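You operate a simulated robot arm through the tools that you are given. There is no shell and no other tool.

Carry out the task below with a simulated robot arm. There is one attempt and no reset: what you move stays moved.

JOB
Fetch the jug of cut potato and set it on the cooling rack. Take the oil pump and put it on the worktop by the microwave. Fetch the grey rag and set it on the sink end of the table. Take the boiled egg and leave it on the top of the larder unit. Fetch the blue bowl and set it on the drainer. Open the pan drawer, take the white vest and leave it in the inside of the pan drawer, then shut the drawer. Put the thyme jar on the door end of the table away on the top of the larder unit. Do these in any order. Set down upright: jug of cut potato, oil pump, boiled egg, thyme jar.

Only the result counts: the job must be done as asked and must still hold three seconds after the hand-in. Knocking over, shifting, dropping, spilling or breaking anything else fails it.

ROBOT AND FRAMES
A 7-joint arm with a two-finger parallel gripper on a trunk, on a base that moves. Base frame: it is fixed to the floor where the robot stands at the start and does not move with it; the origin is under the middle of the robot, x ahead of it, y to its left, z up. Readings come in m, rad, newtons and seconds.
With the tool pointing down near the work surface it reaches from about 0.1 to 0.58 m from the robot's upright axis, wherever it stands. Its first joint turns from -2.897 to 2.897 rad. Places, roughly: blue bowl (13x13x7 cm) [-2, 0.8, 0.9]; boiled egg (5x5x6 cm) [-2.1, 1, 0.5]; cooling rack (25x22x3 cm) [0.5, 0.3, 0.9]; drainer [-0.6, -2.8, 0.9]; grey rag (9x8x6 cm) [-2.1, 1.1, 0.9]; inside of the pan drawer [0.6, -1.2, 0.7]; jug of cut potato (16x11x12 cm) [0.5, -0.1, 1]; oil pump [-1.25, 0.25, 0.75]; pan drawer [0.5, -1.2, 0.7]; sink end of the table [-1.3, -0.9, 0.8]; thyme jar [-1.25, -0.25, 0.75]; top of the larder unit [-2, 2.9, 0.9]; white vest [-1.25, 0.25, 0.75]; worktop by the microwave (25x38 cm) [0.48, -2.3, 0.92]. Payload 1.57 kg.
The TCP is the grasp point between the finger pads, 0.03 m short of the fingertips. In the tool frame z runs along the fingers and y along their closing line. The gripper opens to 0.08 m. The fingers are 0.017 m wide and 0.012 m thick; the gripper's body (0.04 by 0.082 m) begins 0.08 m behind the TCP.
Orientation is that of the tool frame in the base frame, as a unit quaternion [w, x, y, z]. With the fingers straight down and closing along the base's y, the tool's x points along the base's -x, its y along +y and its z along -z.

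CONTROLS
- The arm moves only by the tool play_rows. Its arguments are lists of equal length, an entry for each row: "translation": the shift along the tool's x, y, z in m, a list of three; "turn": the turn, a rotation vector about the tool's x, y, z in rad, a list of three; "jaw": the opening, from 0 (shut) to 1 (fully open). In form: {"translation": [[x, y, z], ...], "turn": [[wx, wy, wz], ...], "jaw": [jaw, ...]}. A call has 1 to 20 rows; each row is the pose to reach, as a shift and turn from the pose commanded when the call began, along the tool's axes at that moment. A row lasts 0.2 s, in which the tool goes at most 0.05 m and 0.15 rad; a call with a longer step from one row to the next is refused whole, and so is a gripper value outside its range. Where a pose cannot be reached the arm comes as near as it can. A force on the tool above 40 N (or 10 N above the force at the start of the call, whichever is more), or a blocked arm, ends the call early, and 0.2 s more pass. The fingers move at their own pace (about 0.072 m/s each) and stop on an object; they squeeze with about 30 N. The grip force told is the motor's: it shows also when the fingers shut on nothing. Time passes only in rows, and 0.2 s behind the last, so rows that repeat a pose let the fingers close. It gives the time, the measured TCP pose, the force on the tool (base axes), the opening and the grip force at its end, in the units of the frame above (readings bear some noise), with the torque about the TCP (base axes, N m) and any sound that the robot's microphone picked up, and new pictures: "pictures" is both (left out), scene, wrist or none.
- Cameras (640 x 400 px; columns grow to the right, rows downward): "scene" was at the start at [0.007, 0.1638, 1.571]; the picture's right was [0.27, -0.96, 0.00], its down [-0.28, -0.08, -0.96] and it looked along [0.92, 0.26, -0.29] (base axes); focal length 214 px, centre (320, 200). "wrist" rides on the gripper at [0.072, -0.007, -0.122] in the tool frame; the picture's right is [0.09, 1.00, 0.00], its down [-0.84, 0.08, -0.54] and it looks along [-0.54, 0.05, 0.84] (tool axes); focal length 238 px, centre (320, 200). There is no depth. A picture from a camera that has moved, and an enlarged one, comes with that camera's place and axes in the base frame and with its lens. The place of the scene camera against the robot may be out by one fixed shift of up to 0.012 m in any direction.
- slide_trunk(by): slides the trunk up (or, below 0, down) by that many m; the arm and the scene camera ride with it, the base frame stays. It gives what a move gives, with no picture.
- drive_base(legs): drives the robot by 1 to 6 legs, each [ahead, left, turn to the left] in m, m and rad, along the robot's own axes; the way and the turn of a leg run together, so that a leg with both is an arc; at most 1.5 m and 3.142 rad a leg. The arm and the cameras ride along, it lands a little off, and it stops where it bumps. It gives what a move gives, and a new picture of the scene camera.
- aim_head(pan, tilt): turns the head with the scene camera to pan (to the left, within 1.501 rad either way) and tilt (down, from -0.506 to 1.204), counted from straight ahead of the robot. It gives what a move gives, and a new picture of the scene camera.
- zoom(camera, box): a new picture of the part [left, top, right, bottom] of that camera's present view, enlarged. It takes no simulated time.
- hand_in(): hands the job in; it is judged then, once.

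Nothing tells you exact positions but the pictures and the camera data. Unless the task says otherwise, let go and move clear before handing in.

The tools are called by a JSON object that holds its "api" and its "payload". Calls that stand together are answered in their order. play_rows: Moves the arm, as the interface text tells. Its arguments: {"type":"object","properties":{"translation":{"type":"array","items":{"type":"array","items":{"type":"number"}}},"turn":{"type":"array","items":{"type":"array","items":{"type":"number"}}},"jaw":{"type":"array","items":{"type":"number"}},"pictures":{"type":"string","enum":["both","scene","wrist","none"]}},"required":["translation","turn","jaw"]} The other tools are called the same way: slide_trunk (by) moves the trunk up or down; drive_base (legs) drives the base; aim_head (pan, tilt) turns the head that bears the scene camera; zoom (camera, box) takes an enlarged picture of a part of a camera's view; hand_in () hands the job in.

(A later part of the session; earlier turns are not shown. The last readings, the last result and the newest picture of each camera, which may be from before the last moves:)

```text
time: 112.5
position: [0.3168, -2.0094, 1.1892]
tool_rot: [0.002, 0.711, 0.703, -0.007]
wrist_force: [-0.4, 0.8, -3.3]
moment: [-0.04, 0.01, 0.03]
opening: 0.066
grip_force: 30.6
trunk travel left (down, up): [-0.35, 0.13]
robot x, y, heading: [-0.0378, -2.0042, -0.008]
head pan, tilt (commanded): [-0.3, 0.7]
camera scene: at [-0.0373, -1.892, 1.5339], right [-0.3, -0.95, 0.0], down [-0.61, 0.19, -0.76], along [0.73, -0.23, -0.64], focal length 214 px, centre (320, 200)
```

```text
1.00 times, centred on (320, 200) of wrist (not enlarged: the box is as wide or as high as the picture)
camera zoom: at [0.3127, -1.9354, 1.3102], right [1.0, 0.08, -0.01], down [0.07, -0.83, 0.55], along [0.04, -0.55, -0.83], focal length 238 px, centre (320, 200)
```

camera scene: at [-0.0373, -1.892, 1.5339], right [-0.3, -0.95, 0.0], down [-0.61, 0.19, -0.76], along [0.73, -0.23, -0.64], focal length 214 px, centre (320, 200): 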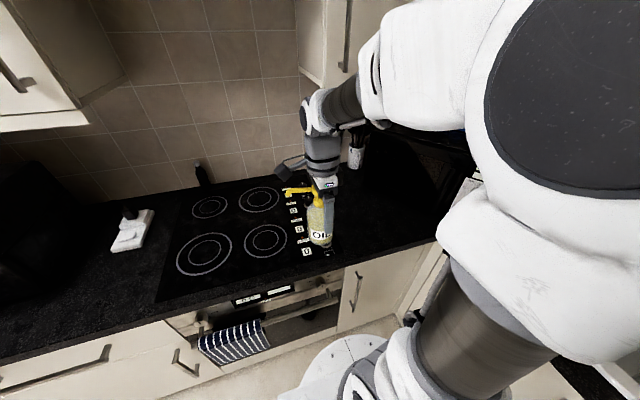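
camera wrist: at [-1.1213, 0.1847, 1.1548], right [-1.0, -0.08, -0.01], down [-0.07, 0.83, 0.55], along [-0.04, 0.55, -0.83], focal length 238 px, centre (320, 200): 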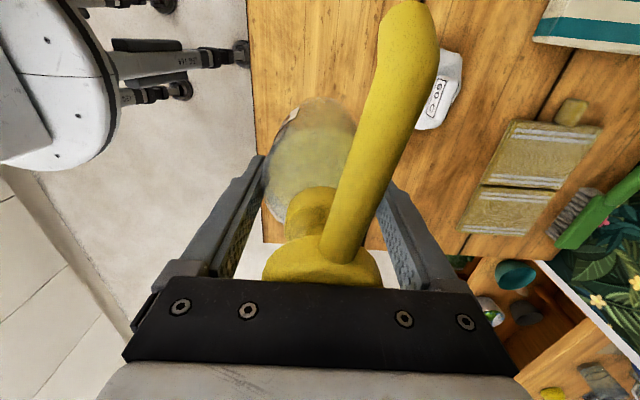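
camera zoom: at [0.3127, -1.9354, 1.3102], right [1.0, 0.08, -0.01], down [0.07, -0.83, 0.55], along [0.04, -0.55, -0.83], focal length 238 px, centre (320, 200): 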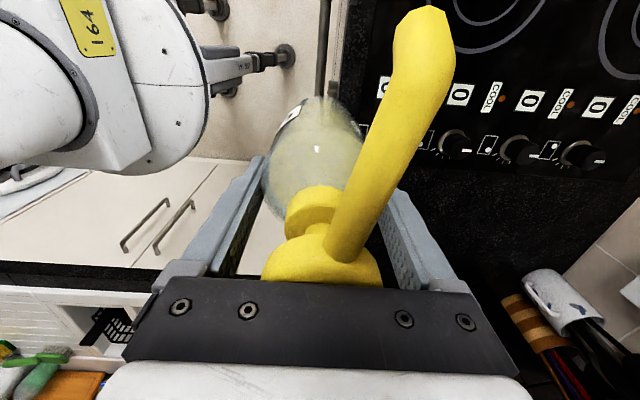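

The bottle's spout now faces the hob side. I'll move over [0.45, -2.25] and lower most of the way.

{"api": "play_rows", "payload": {"translation": [[-0.04, 0.0226, 0.0], [-0.08, 0.0452, 0.0], [-0.12, 0.0678, 0.001], [-0.16, 0.0904, 0.001], [-0.2, 0.113, 0.002], [-0.2394, 0.1356, 0.002], [-0.2394, 0.1356, 0.04], [-0.2394, 0.1356, 0.08], [-0.2394, 0.1356, 0.12], [-0.2394, 0.1356, 0.16]], "turn": [[0, 0, 0], [0, 0, 0], [0, 0, 0], [0, 0, 0], [0, 0, 0], [0, 0, 0], [0, 0, 0], [0, 0, 0], [0, 0, 0], [0, 0, 0]], "jaw": [0.3, 0.3, 0.3, 0.3, 0.3, 0.3, 0.3, 0.3, 0.3, 0.3]}}

```text
time: 114.7
position: [0.4463, -2.2511, 1.0317]
tool_rot: [0.003, 0.711, 0.704, -0.007]
wrist_force: [-0.7, 0.6, -2.6]
moment: [-0.02, 0.01, 0.02]
opening: 0.0657
grip_force: 30.4
trunk travel left (down, up): [-0.35, 0.13]
robot x, y, heading: [-0.0344, -2.0047, -0.006]
head pan, tilt (commanded): [-0.3, 0.7]
camera scene: at [-0.0373, -1.8921, 1.534], right [-0.3, -0.95, 0.0], down [-0.61, 0.19, -0.76], along [0.73, -0.23, -0.64], focal length 214 px, centre (320, 200)
camera wrist: at [0.4421, -2.1776, 1.1521], right [1.0, 0.08, -0.01], down [0.07, -0.83, 0.55], along [0.04, -0.55, -0.83], focal length 238 px, centre (320, 200)
```

scene: 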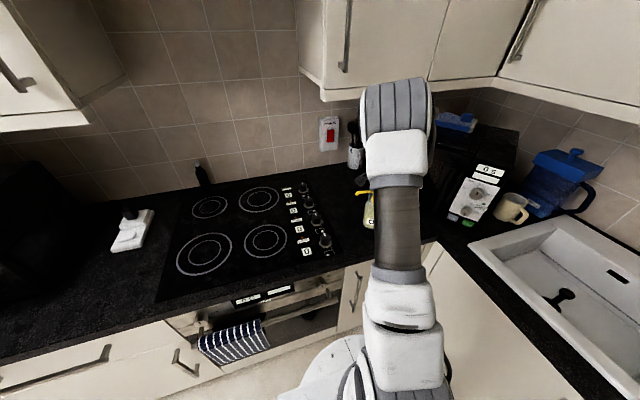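
wrist: 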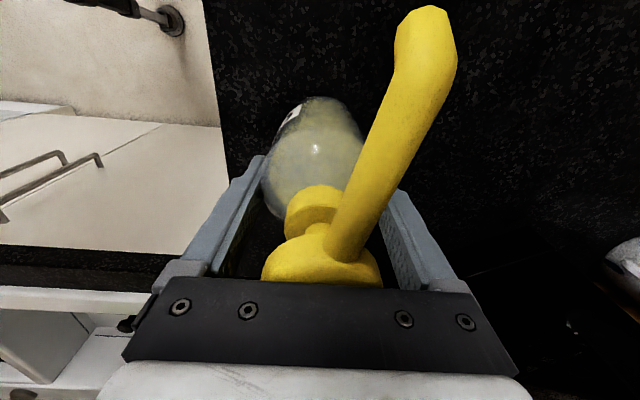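

Clear worktop below. I'll lower slowly until contact.

{"api": "play_rows", "payload": {"translation": [[0, 0, 0.008], [0, 0, 0.016], [0, 0, 0.022], [0, 0, 0.022]], "turn": [[0, 0, 0], [0, 0, 0], [0, 0, 0], [0, 0, 0]], "jaw": [0.3, 0.3, 0.3, 0.3], "pictures": "none"}}

```text
time: 115.7
position: [0.4493, -2.2515, 1.0119]
tool_rot: [0.002, 0.71, 0.704, -0.008]
wrist_force: [-0.1, -0.8, -2.8]
moment: [-0.02, 0.0, -0.03]
opening: 0.0655
grip_force: 29.9
trunk travel left (down, up): [-0.35, 0.13]
robot x, y, heading: [-0.0376, -2.0069, -0.01]
head pan, tilt (commanded): [-0.3, 0.7]
```

{"api": "play_rows", "payload": {"translation": [[0, 0, 0.004], [0, 0, 0.008], [0, 0, 0.008]], "turn": [[0, 0, 0], [0, 0, 0], [0, 0, 0]], "jaw": [0.3, 0.3, 0.3], "pictures": "none"}}

```text
time: 116.5
position: [0.4507, -2.2515, 1.002]
tool_rot: [0.002, 0.711, 0.704, -0.007]
wrist_force: [0.2, -0.1, -3.8]
moment: [-0.05, 0.03, 0.0]
opening: 0.0656
grip_force: 30.1
trunk travel left (down, up): [-0.35, 0.13]
robot x, y, heading: [-0.0381, -2.0043, -0.006]
head pan, tilt (commanded): [-0.3, 0.7]
```

{"api": "play_rows", "payload": {"translation": [[0, 0, 0.003], [0, 0, 0.006], [0, 0, 0.006]], "turn": [[0, 0, 0], [0, 0, 0], [0, 0, 0]], "jaw": [0.3, 0.3, 0.3], "pictures": "none"}}

```text
time: 117.3
position: [0.4498, -2.254, 0.9961]
tool_rot: [0.003, 0.711, 0.703, -0.007]
wrist_force: [0.3, -0.1, -3.8]
moment: [-0.03, -0.01, 0.01]
opening: 0.0655
grip_force: 29.5
trunk travel left (down, up): [-0.35, 0.13]
robot x, y, heading: [-0.039, -2.0046, -0.008]
head pan, tilt (commanded): [-0.3, 0.7]
```

{"api": "play_rows", "payload": {"translation": [[0, 0, 0.003], [0, 0, 0.006], [0, 0, 0.006]], "turn": [[0, 0, 0], [0, 0, 0], [0, 0, 0]], "jaw": [0.3, 0.3, 0.3], "pictures": "none"}}

```text
time: 118.1
position: [0.4475, -2.2531, 0.9925]
tool_rot: [0.004, 0.71, 0.704, -0.007]
wrist_force: [-0.1, 0.3, 12.0]
moment: [0.34, -0.31, 0.13]
opening: 0.0657
grip_force: 29.6
trunk travel left (down, up): [-0.35, 0.13]
robot x, y, heading: [-0.039, -2.0047, -0.004]
head pan, tilt (commanded): [-0.3, 0.7]
```

Contact made. I'll release and lift straight up.

{"api": "play_rows", "payload": {"translation": [[0, 0, -0.001], [0, 0, -0.001], [0, 0, -0.001], [0, 0, -0.03], [0, 0, -0.07], [0, 0, -0.11], [0, 0, -0.15], [0, 0, -0.19]], "turn": [[0, 0, 0], [0, 0, 0], [0, 0, 0], [0, 0, 0], [0, 0, 0], [0, 0, 0], [0, 0, 0], [0, 0, 0]], "jaw": [0.9, 1, 1, 1, 1, 1, 1, 1]}}

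```text
time: 119.9
position: [0.4504, -2.2516, 1.1812]
tool_rot: [0.003, 0.711, 0.703, -0.007]
wrist_force: [-0.6, -0.2, -0.7]
moment: [-0.04, 0.02, -0.04]
opening: 0.08
grip_force: 0.1
trunk travel left (down, up): [-0.35, 0.13]
robot x, y, heading: [-0.0365, -2.0068, -0.006]
head pan, tilt (commanded): [-0.3, 0.7]
camera scene: at [-0.0376, -1.892, 1.5339], right [-0.3, -0.95, 0.0], down [-0.61, 0.19, -0.76], along [0.73, -0.23, -0.64], focal length 214 px, centre (320, 200)
camera wrist: at [0.4458, -2.1777, 1.302], right [1.0, 0.08, -0.01], down [0.07, -0.83, 0.55], along [0.04, -0.55, -0.83], focal length 238 px, centre (320, 200)
```

scene: 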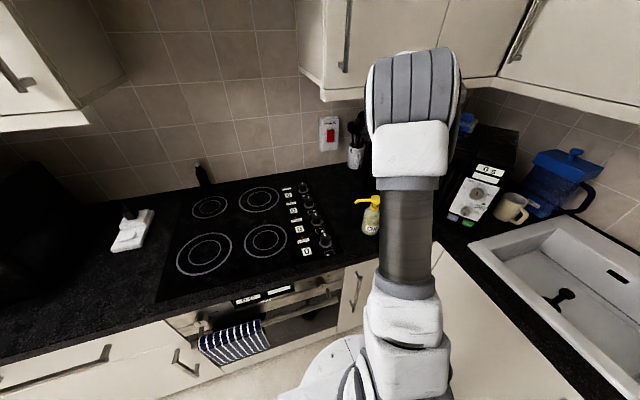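
wrist: 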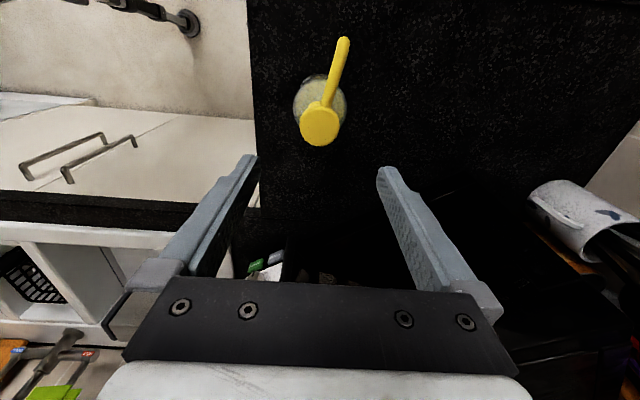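

The oil pump stands upright by the microwave. Next I'll retract, turn the gripper back, and move to look at the pan drawer left of the oven.

{"api": "play_rows", "payload": {"translation": [[0.0207, -0.0111, -0.0033], [0.0414, -0.0221, -0.0067], [0.0621, -0.0332, -0.01], [0.0828, -0.0442, -0.0133], [0.1035, -0.0553, -0.0167], [0.1243, -0.0664, -0.02], [0.145, -0.0774, -0.0233], [0.1657, -0.0885, -0.0267], [0.1864, -0.0995, -0.03], [0.2071, -0.1106, -0.0333], [0.2278, -0.1216, -0.0367], [0.2485, -0.1327, -0.04]], "turn": [[0, 0, -0.131], [0, 0, -0.262], [0, 0, -0.393], [0, 0, -0.524], [0, 0, -0.654], [0, 0, -0.785], [0, 0, -0.916], [0, 0, -1.047], [0, 0, -1.178], [0, 0, -1.309], [0, 0, -1.44], [0, 0, -1.571]], "jaw": [1, 1, 1, 1, 1, 1, 1, 1, 1, 1, 1, 1], "pictures": "none"}}

{"api": "drive_base", "payload": {"legs": [[-0.4, 0, 0], [0, 0.78, 0]]}}

{"api": "aim_head", "payload": {"pan": -0.1, "tilt": 0.7}}

```text
time: 122.5
position: [0.3188, -2.0006, 1.217]
tool_rot: [-0.003, 0.005, 1.0, -0.007]
wrist_force: [0.0, 0.2, 0.0]
moment: [0.02, -0.02, -0.01]
opening: 0.0801
grip_force: 0.1
trunk travel left (down, up): [-0.35, 0.13]
robot x, y, heading: [-0.0356, -2.0045, -0.005]
head pan, tilt (commanded): [-0.3, 0.7]
```

```text
time: 131.7
position: [-0.064, -1.2044, 1.2169]
tool_rot: [-0.002, 0.018, 1.0, -0.007]
wrist_force: [0.2, -0.1, 0.8]
moment: [0.01, -0.04, -0.03]
opening: 0.08
grip_force: 0.0
trunk travel left (down, up): [-0.35, 0.13]
robot x, y, heading: [-0.423, -1.1973, -0.028]
head pan, tilt (commanded): [-0.3, 0.7]
camera scene: at [-0.4183, -1.0866, 1.5339], right [-0.33, -0.94, 0.0], down [-0.61, 0.21, -0.76], along [0.72, -0.25, -0.64], focal length 214 px, centre (320, 200)
```

scene: 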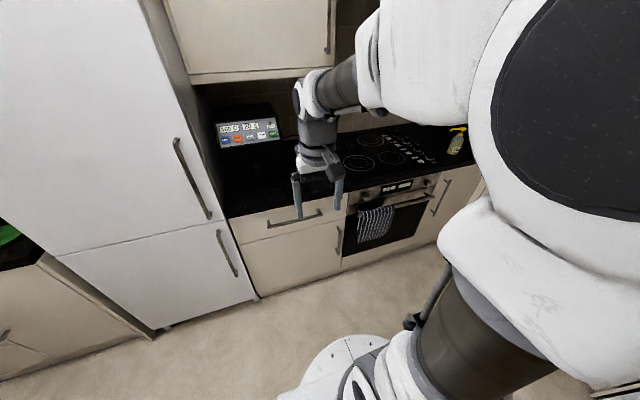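

```text
time: 132.4
position: [-0.0647, -1.2036, 1.2178]
tool_rot: [-0.003, 0.018, 1.0, -0.007]
wrist_force: [0.2, -0.2, -0.6]
moment: [0.01, 0.04, 0.02]
opening: 0.0799
grip_force: 0.1
trunk travel left (down, up): [-0.35, 0.13]
robot x, y, heading: [-0.4205, -1.198, -0.03]
head pan, tilt (commanded): [-0.099, 0.7]
camera scene: at [-0.4144, -1.0701, 1.534], right [-0.13, -0.99, 0.0], down [-0.64, 0.09, -0.76], along [0.76, -0.1, -0.64], focal length 214 px, centre (320, 200)
```

scene: 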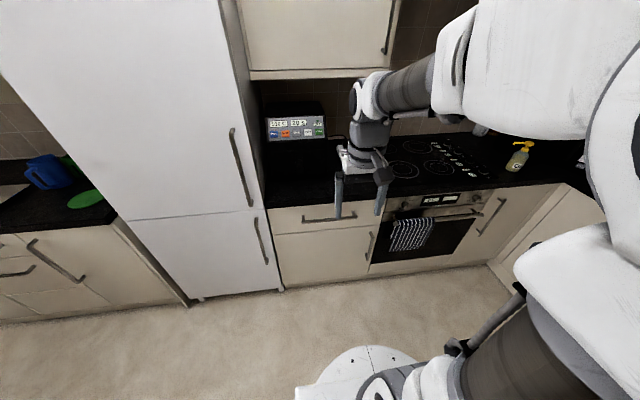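

I see a shallow drawer above a cupboard door, left of the oven. I'll zoom in on it.

{"api": "zoom", "payload": {"camera": "scene", "box": [240, 150, 420, 300]}}

{"api": "zoom", "payload": {"camera": "wrist", "box": [0, 0, 640, 400]}}

```text
2.67 times, centred on (330, 225) of scene
camera zoom: at [-0.4144, -1.0701, 1.534], right [-0.13, -0.99, 0.0], down [-0.64, 0.09, -0.76], along [0.76, -0.1, -0.64], focal length 572 px, centre (293, 133)
```

zoom: 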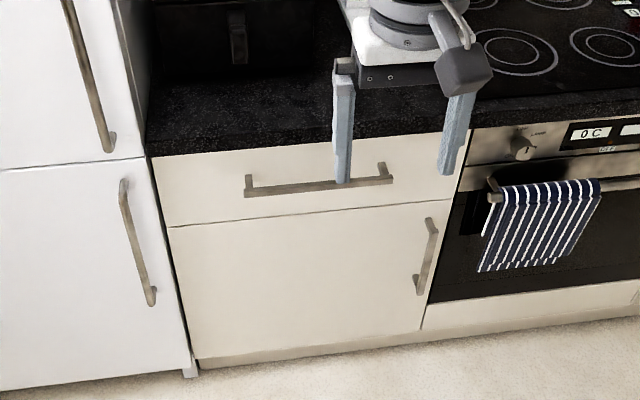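

```text
1.00 times, centred on (320, 200) of wrist (not enlarged: the box is as wide or as high as the picture)
camera zoom: at [-0.1347, -1.2062, 1.3385], right [-0.06, 1.0, -0.01], down [0.84, 0.05, 0.54], along [0.54, 0.02, -0.84], focal length 238 px, centre (320, 200)
```

zoom: 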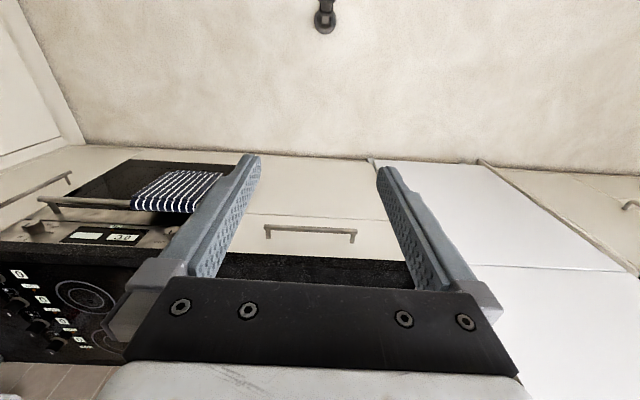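

The drawer's handle is a horizontal bar centred near y=-1.213, z≈0.81, x≈0.30. I'll straighten the heading, lower the trunk, and pitch the gripper to point forward.

{"api": "drive_base", "payload": {"legs": [[0, 0, 0.03]]}}

{"api": "slide_trunk", "payload": {"by": -0.25}}

{"api": "play_rows", "payload": {"translation": [[-0.02, 0, 0.013], [-0.04, 0, 0.026], [-0.06, 0, 0.039], [-0.08, 0, 0.052], [-0.1, 0, 0.065], [-0.12, 0, 0.078], [-0.14, 0, 0.091], [-0.16, 0, 0.104], [-0.18, 0, 0.117], [-0.2, 0, 0.13], [-0.22, 0, 0.143], [-0.24, 0, 0.157]], "turn": [[0, -0.131, 0], [0, -0.262, 0], [0, -0.393, 0], [0, -0.524, 0], [0, -0.654, 0], [0, -0.785, 0], [0, -0.916, 0], [0, -1.047, 0], [0, -1.178, 0], [0, -1.309, 0], [0, -1.44, 0], [0, -1.571, 0]], "jaw": [1, 1, 1, 1, 1, 1, 1, 1, 1, 1, 1, 1]}}

```text
time: 133.2
position: [-0.0645, -1.1937, 1.2161]
tool_rot: [-0.002, 0.004, 1.0, -0.007]
wrist_force: [0.3, -1.1, -0.5]
moment: [-0.01, -0.01, 0.02]
opening: 0.08
grip_force: 0.1
trunk travel left (down, up): [-0.35, 0.13]
robot x, y, heading: [-0.4258, -1.1996, -0.003]
head pan, tilt (commanded): [-0.099, 0.7]
camera scene: at [-0.4183, -1.0698, 1.534], right [-0.1, -0.99, 0.0], down [-0.64, 0.07, -0.76], along [0.76, -0.08, -0.64], focal length 214 px, centre (320, 200)
```

scene: 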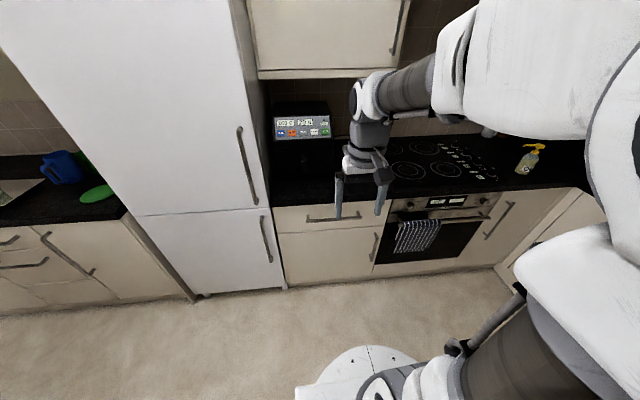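

```text
time: 135.8
position: [-0.0647, -1.1943, 0.9677]
tool_rot: [-0.002, 0.004, 1.0, -0.007]
wrist_force: [0.5, 0.5, 0.2]
moment: [0.03, 0.01, 0.01]
opening: 0.0801
grip_force: 0.1
trunk travel left (down, up): [-0.1, 0.38]
robot x, y, heading: [-0.4211, -1.1999, -0.001]
head pan, tilt (commanded): [-0.099, 0.7]
```

```text
time: 138.4
position: [0.1765, -1.1972, 0.8051]
tool_rot: [0.706, -0.002, 0.708, -0.006]
wrist_force: [0.1, 0.1, 0.3]
moment: [0.0, 0.01, -0.01]
opening: 0.0802
grip_force: 0.0
out of reach, approached as far as the arm can: row 6
trunk travel left (down, up): [-0.1, 0.38]
robot x, y, heading: [-0.422, -1.2001, -0.002]
head pan, tilt (commanded): [-0.099, 0.7]
camera scene: at [-0.4186, -1.0699, 1.284], right [-0.1, -0.99, 0.0], down [-0.64, 0.07, -0.77], along [0.76, -0.08, -0.64], focal length 214 px, centre (320, 200)
camera wrist: at [0.0547, -1.2038, 0.7339], right [0.01, 0.99, -0.11], down [-0.54, 0.09, 0.84], along [0.84, 0.05, 0.54], focal length 238 px, centre (320, 200)
```

scene: 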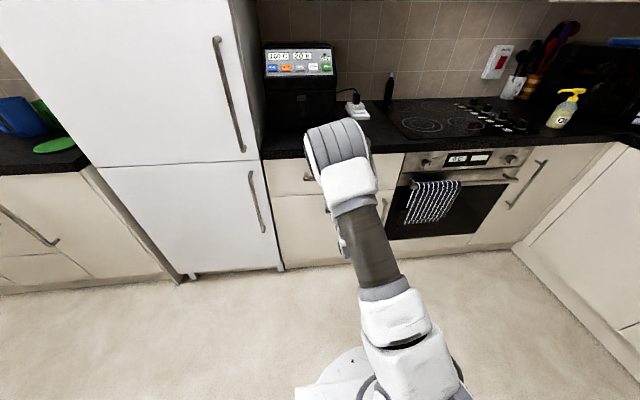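
wrist: 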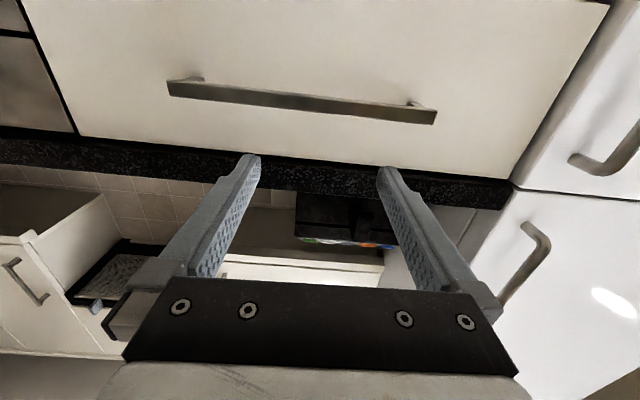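

The tool now points forward at z≈0.805. I estimate the bar at x≈0.33, z≈0.787, y≈-1.22. I'll roll the gripper 90° so the fingers close vertically.

{"api": "play_rows", "payload": {"translation": [[0, 0, 0], [0, 0, 0], [0, 0, 0], [0, 0, 0], [0, 0, 0], [0, 0, 0], [0, 0, 0], [0, 0, 0], [0, 0, 0], [0, 0, 0], [0, 0, 0]], "turn": [[0, 0, 0.143], [0, 0, 0.286], [0, 0, 0.429], [0, 0, 0.572], [0, 0, 0.715], [0, 0, 0.858], [0, 0, 1.0], [0, 0, 1.143], [0, 0, 1.286], [0, 0, 1.429], [0, 0, 1.571]], "jaw": [1, 1, 1, 1, 1, 1, 1, 1, 1, 1, 1]}}

```text
time: 140.8
position: [0.1762, -1.1952, 0.8085]
tool_rot: [0.504, 0.5, 0.503, 0.493]
wrist_force: [0.3, 0.2, -0.1]
moment: [-0.02, -0.02, 0.0]
opening: 0.08
grip_force: 0.1
trunk travel left (down, up): [-0.1, 0.38]
robot x, y, heading: [-0.4219, -1.1997, -0.004]
head pan, tilt (commanded): [-0.099, 0.7]
camera scene: at [-0.4183, -1.0698, 1.284], right [-0.1, -0.99, 0.0], down [-0.64, 0.07, -0.76], along [0.76, -0.08, -0.64], focal length 214 px, centre (320, 200)
camera wrist: at [0.0544, -1.124, 0.8007], right [0.01, 0.1, 0.99], down [-0.55, -0.83, 0.09], along [0.84, -0.54, 0.05], focal length 238 px, centre (320, 200)
```

scene: 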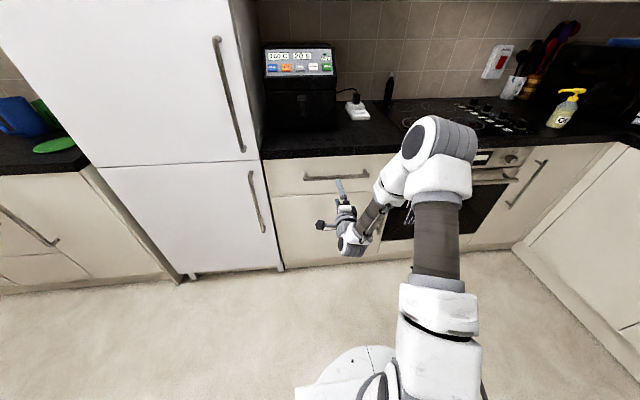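
wrist: 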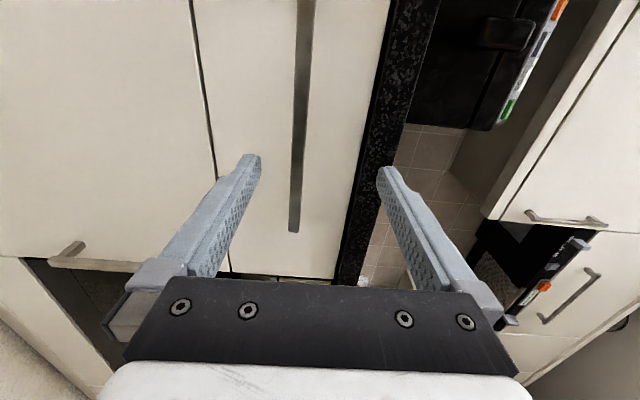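

The bar lies between the open fingers: z≈0.785, x≈0.332. I'll drop to its height and advance so the fingers straddle it.

{"api": "play_rows", "payload": {"translation": [[-0.004, -0.0235, 0.0], [-0.0085, -0.0235, 0.04], [-0.0085, -0.0235, 0.08], [-0.0085, -0.0235, 0.11], [-0.0085, -0.0235, 0.13], [-0.0085, -0.0235, 0.143]], "turn": [[0, 0, 0], [0, 0, 0], [0, 0, 0], [0, 0, 0], [0, 0, 0], [0, 0, 0]], "jaw": [1, 1, 1, 1, 1, 1]}}

```text
time: 142.2
position: [0.3168, -1.2074, 0.7839]
tool_rot: [0.504, 0.5, 0.503, 0.493]
wrist_force: [-0.4, 0.1, 0.5]
moment: [0.01, -0.04, 0.01]
opening: 0.0801
grip_force: 0.1
trunk travel left (down, up): [-0.1, 0.38]
robot x, y, heading: [-0.4216, -1.2023, -0.006]
head pan, tilt (commanded): [-0.099, 0.7]
camera scene: at [-0.4183, -1.0698, 1.284], right [-0.1, -0.99, 0.0], down [-0.64, 0.07, -0.76], along [0.76, -0.08, -0.64], focal length 214 px, centre (320, 200)
camera wrist: at [0.1962, -1.1335, 0.7769], right [0.01, 0.11, 0.99], down [-0.55, -0.83, 0.09], along [0.84, -0.54, 0.05], focal length 238 px, centre (320, 200)
```

scene: 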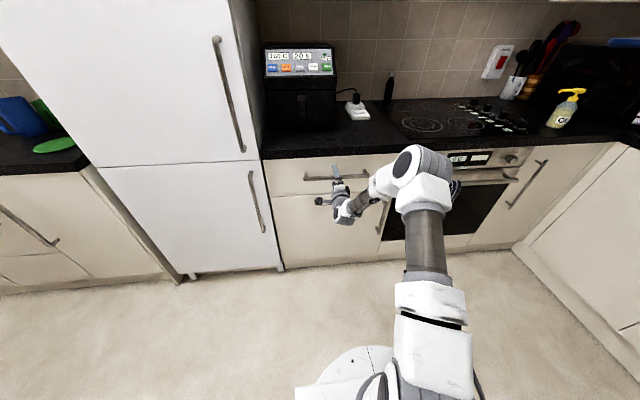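
wrist: 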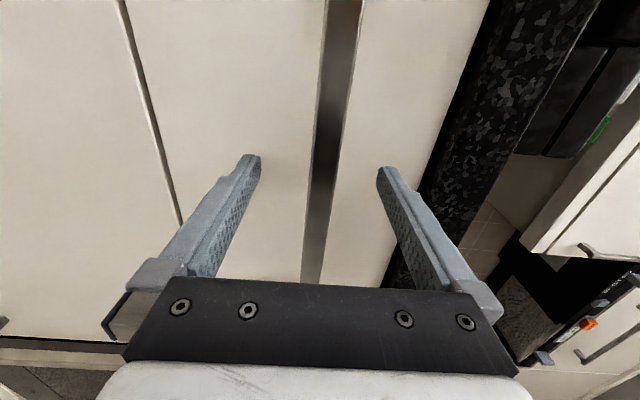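

The bar is centred between the fingers. I'll advance another centimetre and close on it.

{"api": "play_rows", "payload": {"translation": [[0, 0, 0.005], [0, 0, 0.01], [0, 0, 0.01], [0, 0, 0.01], [0, 0, 0.01], [0, 0, 0.01]], "turn": [[0, 0, 0], [0, 0, 0], [0, 0, 0], [0, 0, 0], [0, 0, 0], [0, 0, 0]], "jaw": [1, 1, 0.5, 0.0, 0.0, 0.0]}}

```text
time: 143.6
position: [0.3264, -1.2078, 0.7845]
tool_rot: [0.503, 0.5, 0.503, 0.493]
wrist_force: [0.8, -0.1, 2.0]
moment: [0.51, -0.15, 0.21]
opening: 0.0158
grip_force: 31.7
trunk travel left (down, up): [-0.1, 0.38]
robot x, y, heading: [-0.4235, -1.2007, -0.002]
head pan, tilt (commanded): [-0.099, 0.7]
camera scene: at [-0.4183, -1.0699, 1.284], right [-0.1, -0.99, 0.0], down [-0.64, 0.07, -0.77], along [0.76, -0.08, -0.64], focal length 214 px, centre (320, 200)
camera wrist: at [0.2061, -1.1346, 0.7774], right [0.01, 0.1, 0.99], down [-0.55, -0.83, 0.09], along [0.84, -0.54, 0.05], focal length 238 px, centre (320, 200)
```

scene: 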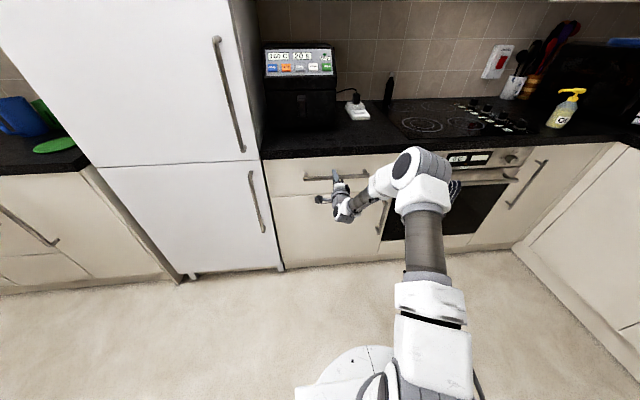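
wrist: 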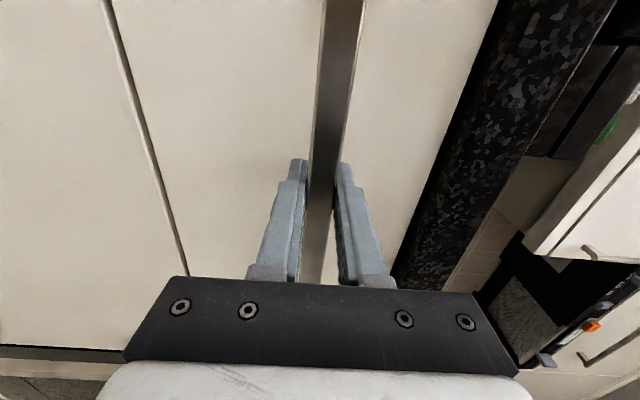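

The bar is gripped (16 mm). I'll pull the drawer open slowly.

{"api": "play_rows", "payload": {"translation": [[0, 0, -0.01], [0, 0, -0.025], [0, 0, -0.04], [0, 0, -0.06], [0, 0, -0.08], [0, 0, -0.1], [0, 0, -0.12], [0, 0, -0.14], [0, 0, -0.16], [0, 0, -0.18], [0, 0, -0.2]], "turn": [[0, 0, 0], [0, 0, 0], [0, 0, 0], [0, 0, 0], [0, 0, 0], [0, 0, 0], [0, 0, 0], [0, 0, 0], [0, 0, 0], [0, 0, 0], [0, 0, 0]], "jaw": [0, 0, 0, 0, 0, 0, 0, 0, 0, 0, 0]}}

```text
time: 146.0
position: [0.1267, -1.2065, 0.7853]
tool_rot: [0.502, 0.499, 0.504, 0.495]
wrist_force: [-0.7, -2.9, 9.4]
moment: [0.61, 0.04, -0.25]
opening: 0.0161
grip_force: 31.9
trunk travel left (down, up): [-0.1, 0.38]
robot x, y, heading: [-0.4239, -1.2015, 0.001]
head pan, tilt (commanded): [-0.099, 0.7]
camera scene: at [-0.4189, -1.07, 1.284], right [-0.1, -0.99, 0.0], down [-0.64, 0.07, -0.77], along [0.76, -0.08, -0.64], focal length 214 px, centre (320, 200)
camera wrist: at [0.0059, -1.1347, 0.7774], right [0.0, 0.1, 0.99], down [-0.54, -0.83, 0.09], along [0.84, -0.54, 0.05], focal length 238 px, centre (320, 200)
```

scene: 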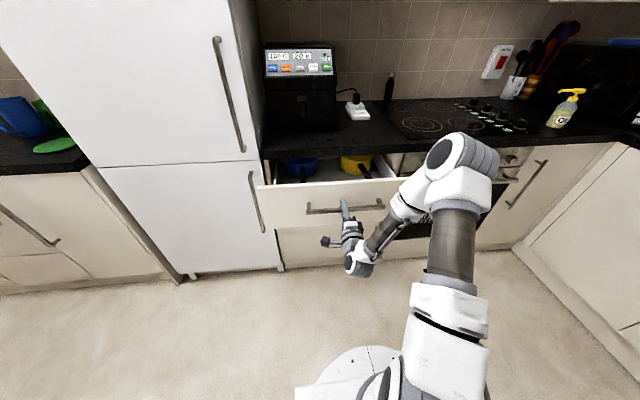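
wrist: 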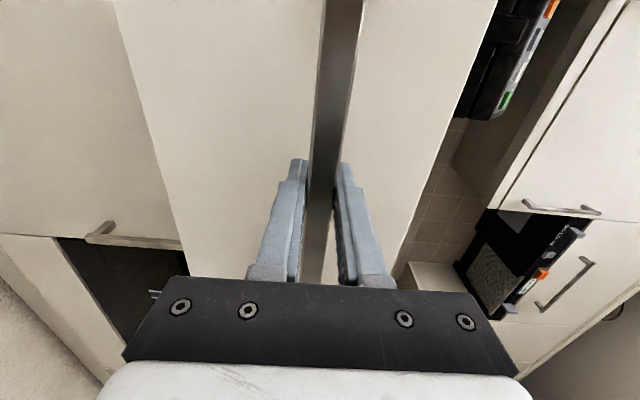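

The drawer is open 20 cm, with a blue and a yellow pan toward the back. I'll pull another 10 cm.

{"api": "play_rows", "payload": {"translation": [[0, 0, -0.02], [0, 0, -0.04], [0, 0, -0.06], [0, 0, -0.08], [0, 0, -0.1], [0, 0, -0.1]], "turn": [[0, 0, 0], [0, 0, 0], [0, 0, 0], [0, 0, 0], [0, 0, 0], [0, 0, 0]], "jaw": [0, 0, 0, 0, 0, 0], "pictures": "scene"}}

```text
time: 147.2
position: [0.0518, -1.2082, 0.7846]
tool_rot: [0.509, 0.494, 0.496, 0.501]
wrist_force: [0.2, -1.8, 13.2]
moment: [0.67, 0.39, 0.07]
opening: 0.016
grip_force: 31.3
out of reach, approached as far as the arm can: row 4, 5
trunk travel left (down, up): [-0.1, 0.38]
robot x, y, heading: [-0.4201, -1.2009, -0.008]
head pan, tilt (commanded): [-0.099, 0.7]
stopped in row 5: the force on the tool passed its limit at 43 N (the readings are from after the stop); the commanded pose is now the measured one
camera scene: at [-0.4188, -1.07, 1.284], right [-0.1, -0.99, 0.0], down [-0.64, 0.07, -0.77], along [0.76, -0.08, -0.64], focal length 214 px, centre (320, 200)
```

scene: 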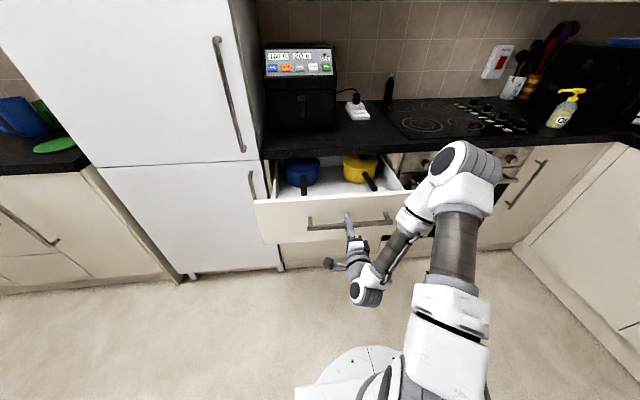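

The drawer is open about 27 cm. I'll zoom in on the interior.

{"api": "zoom", "payload": {"camera": "scene", "box": [240, 130, 430, 260]}}

```text
3.08 times, centred on (335, 195) of scene
camera zoom: at [-0.4188, -1.07, 1.284], right [-0.1, -0.99, 0.0], down [-0.64, 0.07, -0.77], along [0.76, -0.08, -0.64], focal length 660 px, centre (274, 215)
```

zoom: 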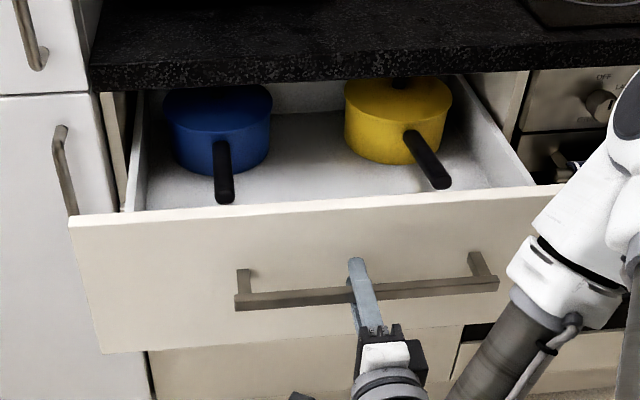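

There is free space between the two pan handles for the vest. I'll open the gripper and back the base off to clear the bar.

{"api": "play_rows", "payload": {"translation": [[0, 0, 0], [0, 0, 0], [0, 0, 0], [0, 0, 0]], "turn": [[0, 0, 0], [0, 0, 0], [0, 0, 0], [0, 0, 0]], "jaw": [0.4, 0.8, 1.0, 1.0], "pictures": "none"}}

{"api": "drive_base", "payload": {"legs": [[-0.1, 0, 0]]}}

```text
time: 148.2
position: [0.0516, -1.2069, 0.7836]
tool_rot: [0.508, 0.495, 0.498, 0.499]
wrist_force: [-0.2, 0.5, -1.4]
moment: [0.01, 0.02, 0.0]
opening: 0.0798
grip_force: 0.0
trunk travel left (down, up): [-0.1, 0.38]
robot x, y, heading: [-0.4209, -1.2032, -0.001]
head pan, tilt (commanded): [-0.099, 0.7]
```

```text
time: 149.5
position: [-0.0487, -1.2071, 0.7839]
tool_rot: [0.509, 0.495, 0.497, 0.499]
wrist_force: [0.5, 0.2, 0.0]
moment: [0.04, 0.01, -0.01]
opening: 0.08
grip_force: 0.1
trunk travel left (down, up): [-0.1, 0.38]
robot x, y, heading: [-0.5204, -1.1992, -0.006]
head pan, tilt (commanded): [-0.099, 0.7]
camera scene: at [-0.519, -1.0694, 1.284], right [-0.1, -0.99, 0.0], down [-0.64, 0.07, -0.76], along [0.76, -0.08, -0.64], focal length 214 px, centre (320, 200)
```

scene: 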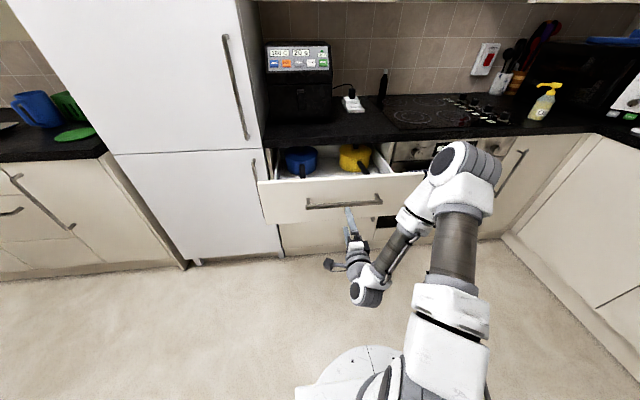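

Clear of the bar. I'll raise the trunk and return the gripper to pointing down.

{"api": "slide_trunk", "payload": {"by": 0.3}}

{"api": "play_rows", "payload": {"translation": [[0, 0, 0.02], [0, 0, 0.04], [0, 0, 0.06], [0, 0, 0.08], [0, 0, 0.1], [0, 0, 0.12], [0, 0, 0.13], [0, 0, 0.13], [0, 0, 0.13], [0, 0, 0.13], [0, 0, 0.13]], "turn": [[0, 0, -0.143], [0, 0, -0.286], [0, 0, -0.429], [0, 0, -0.572], [0, 0, -0.715], [0, 0, -0.858], [0, 0, -1.0], [0, 0, -1.143], [0, 0, -1.286], [0, 0, -1.429], [0, 0, -1.571]], "jaw": [1, 1, 1, 1, 1, 1, 1, 1, 1, 1, 1], "pictures": "none"}}

```text
time: 152.5
position: [-0.0488, -1.2068, 1.0827]
tool_rot: [0.508, 0.496, 0.497, 0.499]
wrist_force: [0.5, -0.4, 0.1]
moment: [0.0, 0.01, -0.01]
opening: 0.08
grip_force: 0.0
trunk travel left (down, up): [-0.4, 0.08]
robot x, y, heading: [-0.5194, -1.1969, -0.004]
head pan, tilt (commanded): [-0.099, 0.7]
```

```text
time: 154.9
position: [0.0806, -1.2089, 1.085]
tool_rot: [0.712, -0.002, 0.702, -0.007]
wrist_force: [-0.2, 0.8, 1.3]
moment: [0.02, -0.03, -0.02]
opening: 0.0801
grip_force: 0.0
trunk travel left (down, up): [-0.4, 0.08]
robot x, y, heading: [-0.5227, -1.195, -0.007]
head pan, tilt (commanded): [-0.099, 0.7]
```

{"api": "play_rows", "payload": {"translation": [[-0.013, 0, -0.02], [-0.026, 0, -0.04], [-0.039, 0, -0.06], [-0.052, 0, -0.08], [-0.065, 0, -0.1], [-0.078, 0, -0.12], [-0.091, 0, -0.14], [-0.104, 0, -0.16], [-0.117, 0, -0.18], [-0.13, 0, -0.2], [-0.143, 0, -0.22], [-0.157, 0, -0.24]], "turn": [[0, 0.131, 0], [0, 0.262, 0], [0, 0.393, 0], [0, 0.524, 0], [0, 0.654, 0], [0, 0.785, 0], [0, 0.916, 0], [0, 1.047, 0], [0, 1.178, 0], [0, 1.309, 0], [0, 1.44, 0], [0, 1.571, 0]], "jaw": [1, 1, 1, 1, 1, 1, 1, 1, 1, 1, 1, 1], "pictures": "none"}}

{"api": "aim_head", "payload": {"pan": 1.4, "tilt": 0.6}}

```text
time: 157.5
position: [-0.1622, -1.2044, 1.2393]
tool_rot: [0.006, 0.003, 1.0, -0.005]
wrist_force: [0.5, -0.1, -0.5]
moment: [0.0, -0.02, -0.01]
opening: 0.0797
grip_force: 0.0
trunk travel left (down, up): [-0.4, 0.08]
robot x, y, heading: [-0.5206, -1.2003, -0.007]
head pan, tilt (commanded): [-0.099, 0.7]
```

```text
time: 159.1
position: [-0.1609, -1.2041, 1.2369]
tool_rot: [0.007, 0.003, 1.0, -0.006]
wrist_force: [-0.3, -0.7, 0.8]
moment: [-0.01, -0.03, -0.01]
opening: 0.0799
grip_force: 0.1
trunk travel left (down, up): [-0.4, 0.08]
robot x, y, heading: [-0.5223, -1.1981, -0.003]
head pan, tilt (commanded): [1.4, 0.6]
camera scene: at [-0.588, -0.9735, 1.5926], right [0.98, -0.18, 0.0], down [-0.1, -0.56, -0.83], along [0.14, 0.81, -0.56], focal length 214 px, centre (320, 200)
```

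scene: 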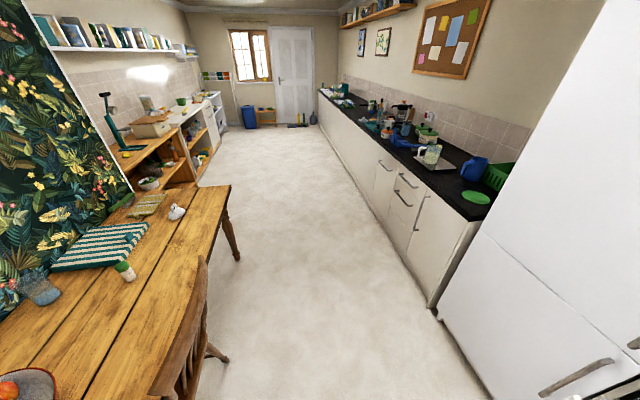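

Now the vest. I'll drive back to the door end of the table and face it.

{"api": "drive_base", "payload": {"legs": [[0, 0, 1.571], [1.42, -0.25, 0], [0, 0, 1.571]]}}

{"api": "aim_head", "payload": {"pan": 0.0, "tilt": 0.7}}

```text
time: 179.1
position: [-0.6187, 0.2586, 1.2386]
tool_rot: [-0.007, 1.0, -0.002, -0.007]
wrist_force: [0.0, -0.4, -1.0]
moment: [0.04, -0.02, 0.03]
opening: 0.0798
grip_force: 0.0
trunk travel left (down, up): [-0.4, 0.08]
robot x, y, heading: [-0.2589, 0.2567, 3.144]
head pan, tilt (commanded): [1.4, 0.6]
camera scene: at [-0.1968, 0.027, 1.5926], right [-0.99, 0.17, 0.0], down [0.1, 0.56, -0.83], along [-0.14, -0.81, -0.56], focal length 214 px, centre (320, 200)
```

scene: 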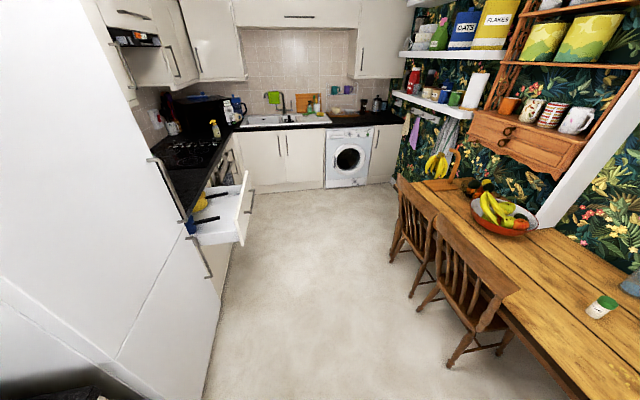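

```text
time: 180.6
position: [-0.6184, 0.2594, 1.2391]
tool_rot: [-0.006, 1.0, -0.003, -0.007]
wrist_force: [-0.4, -0.4, 0.3]
moment: [-0.02, -0.01, 0.01]
opening: 0.0799
grip_force: 0.1
trunk travel left (down, up): [-0.4, 0.08]
robot x, y, heading: [-0.2591, 0.2551, 3.141]
head pan, tilt (commanded): [0.0, 0.7]
camera scene: at [-0.2666, 0.1142, 1.584], right [0.0, 1.0, 0.0], down [0.64, 0.0, -0.77], along [-0.77, 0.0, -0.64], focal length 214 px, centre (320, 200)
```

scene: 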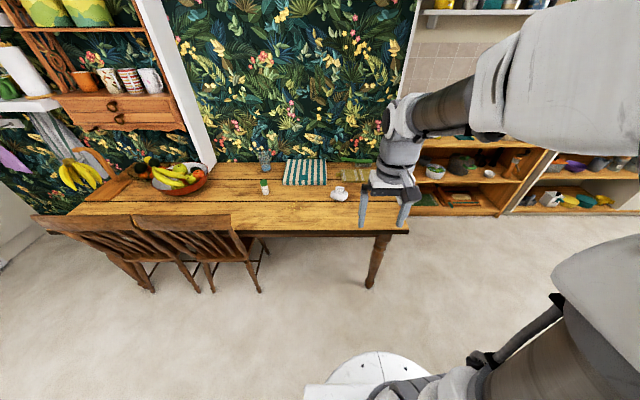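

Vest at about [-1.30, 0.23]. I'll drive ahead ~0.47 m so it comes within reach.

{"api": "drive_base", "payload": {"legs": [[0.47, 0.02, 0]]}}

{"api": "zoom", "payload": {"camera": "wrist", "box": [0, 0, 640, 400]}}

```text
time: 184.2
position: [-1.087, 0.2265, 1.2394]
tool_rot: [-0.006, 1.0, 0.009, -0.007]
wrist_force: [-0.3, 0.0, 0.5]
moment: [0.01, 0.0, -0.01]
opening: 0.0799
grip_force: 0.0
trunk travel left (down, up): [-0.4, 0.08]
robot x, y, heading: [-0.7237, 0.234, -3.12]
head pan, tilt (commanded): [0.0, 0.7]
camera scene: at [-0.7316, 0.0894, 1.5839], right [-0.02, 1.0, 0.0], down [0.64, 0.01, -0.76], along [-0.76, -0.02, -0.64], focal length 214 px, centre (320, 200)
```

scene: 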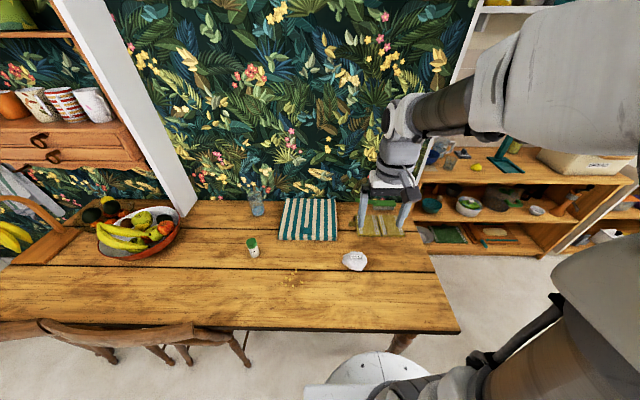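

```text
1.00 times, centred on (320, 200) of wrist (not enlarged: the box is as wide or as high as the picture)
camera zoom: at [-1.0126, 0.2337, 1.3594], right [0.11, -0.99, -0.01], down [-0.83, -0.1, 0.55], along [-0.55, -0.05, -0.83], focal length 238 px, centre (320, 200)
```

zoom: 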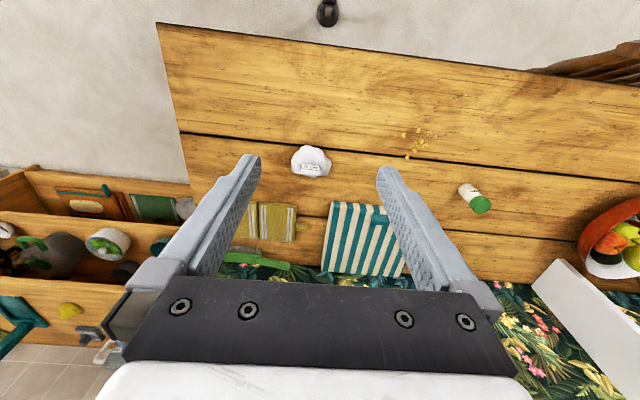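

Vest now at ≈[-1.273, 0.236] by the wrist camera. I'll lower the trunk and hover above it for a close look.

{"api": "slide_trunk", "payload": {"by": -0.2}}

{"api": "play_rows", "payload": {"translation": [[-0.04, -0.003, 0.0], [-0.08, -0.006, 0.0], [-0.12, -0.009, 0.02], [-0.15, -0.012, 0.04], [-0.165, -0.012, 0.06]], "turn": [[0, 0, 0], [0, 0, 0], [0, 0, 0], [0, 0, 0], [0, 0, 0]], "jaw": [1, 1, 1, 1, 1]}}

{"api": "zoom", "payload": {"camera": "wrist", "box": [200, 50, 440, 200]}}

{"api": "zoom", "payload": {"camera": "scene", "box": [300, 190, 440, 290]}}

```text
time: 186.3
position: [-1.0864, 0.2263, 1.0373]
tool_rot: [-0.006, 1.0, 0.009, -0.008]
wrist_force: [0.2, -0.2, -0.3]
moment: [0.02, -0.04, -0.01]
opening: 0.0799
grip_force: 0.0
trunk travel left (down, up): [-0.2, 0.28]
robot x, y, heading: [-0.7254, 0.2263, -3.12]
head pan, tilt (commanded): [0.0, 0.7]
```

```text
time: 187.6
position: [-1.2556, 0.2342, 0.9811]
tool_rot: [-0.006, 1.0, 0.01, -0.007]
wrist_force: [0.6, -0.5, 0.0]
moment: [-0.02, 0.03, -0.03]
opening: 0.08
grip_force: 0.1
trunk travel left (down, up): [-0.2, 0.28]
robot x, y, heading: [-0.7293, 0.2331, -3.124]
head pan, tilt (commanded): [0.0, 0.7]
camera scene: at [-0.7314, 0.0894, 1.384], right [-0.02, 1.0, 0.0], down [0.64, 0.01, -0.77], along [-0.76, -0.02, -0.64], focal length 214 px, centre (320, 200)
camera wrist: at [-1.1805, 0.2409, 1.1022], right [0.11, -0.99, -0.01], down [-0.83, -0.1, 0.55], along [-0.55, -0.05, -0.83], focal length 238 px, centre (320, 200)
```

scene: 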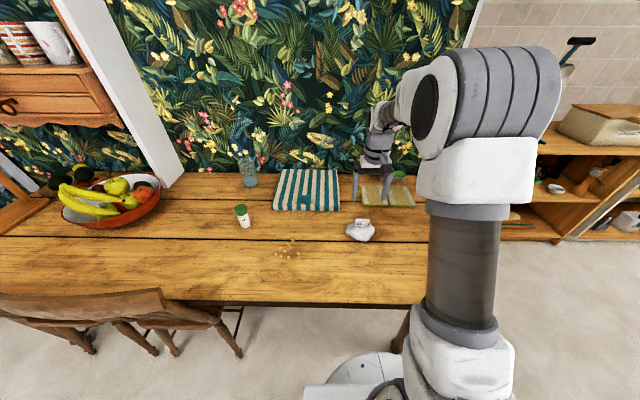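
wrist: 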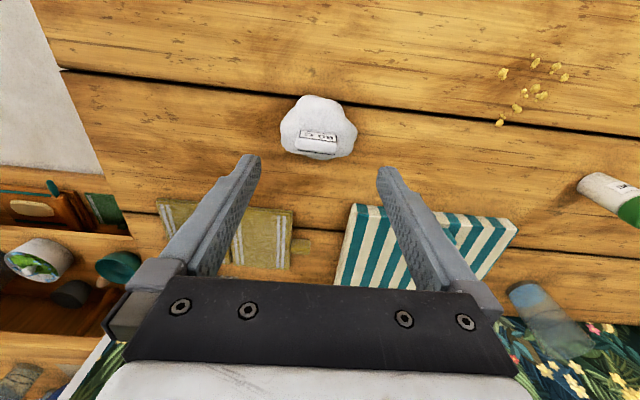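

```text
2.67 times, centred on (320, 125) of wrist
camera zoom: at [-1.1805, 0.2409, 1.1022], right [0.11, -0.99, -0.01], down [-0.83, -0.1, 0.55], along [-0.55, -0.05, -0.83], focal length 636 px, centre (320, 400)
```

zoom: 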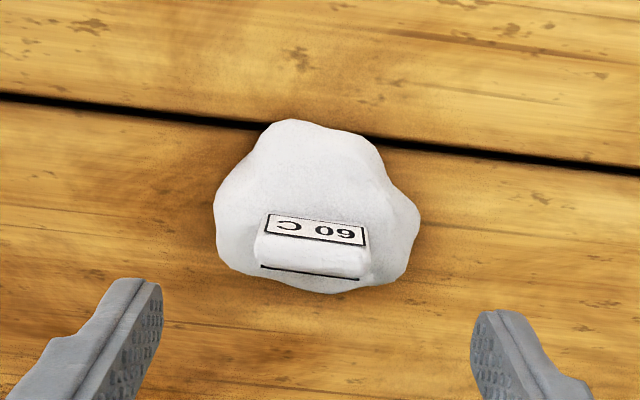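

```text
4.00 times, centred on (370, 240) of scene
camera zoom: at [-0.7314, 0.0894, 1.384], right [-0.02, 1.0, 0.0], down [0.64, 0.01, -0.77], along [-0.76, -0.02, -0.64], focal length 858 px, centre (120, 40)
```

zoom: 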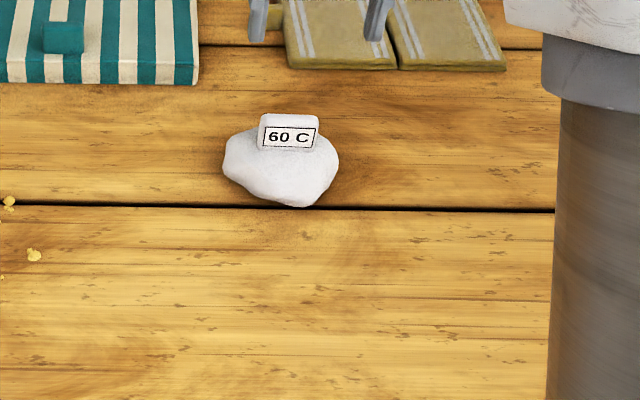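

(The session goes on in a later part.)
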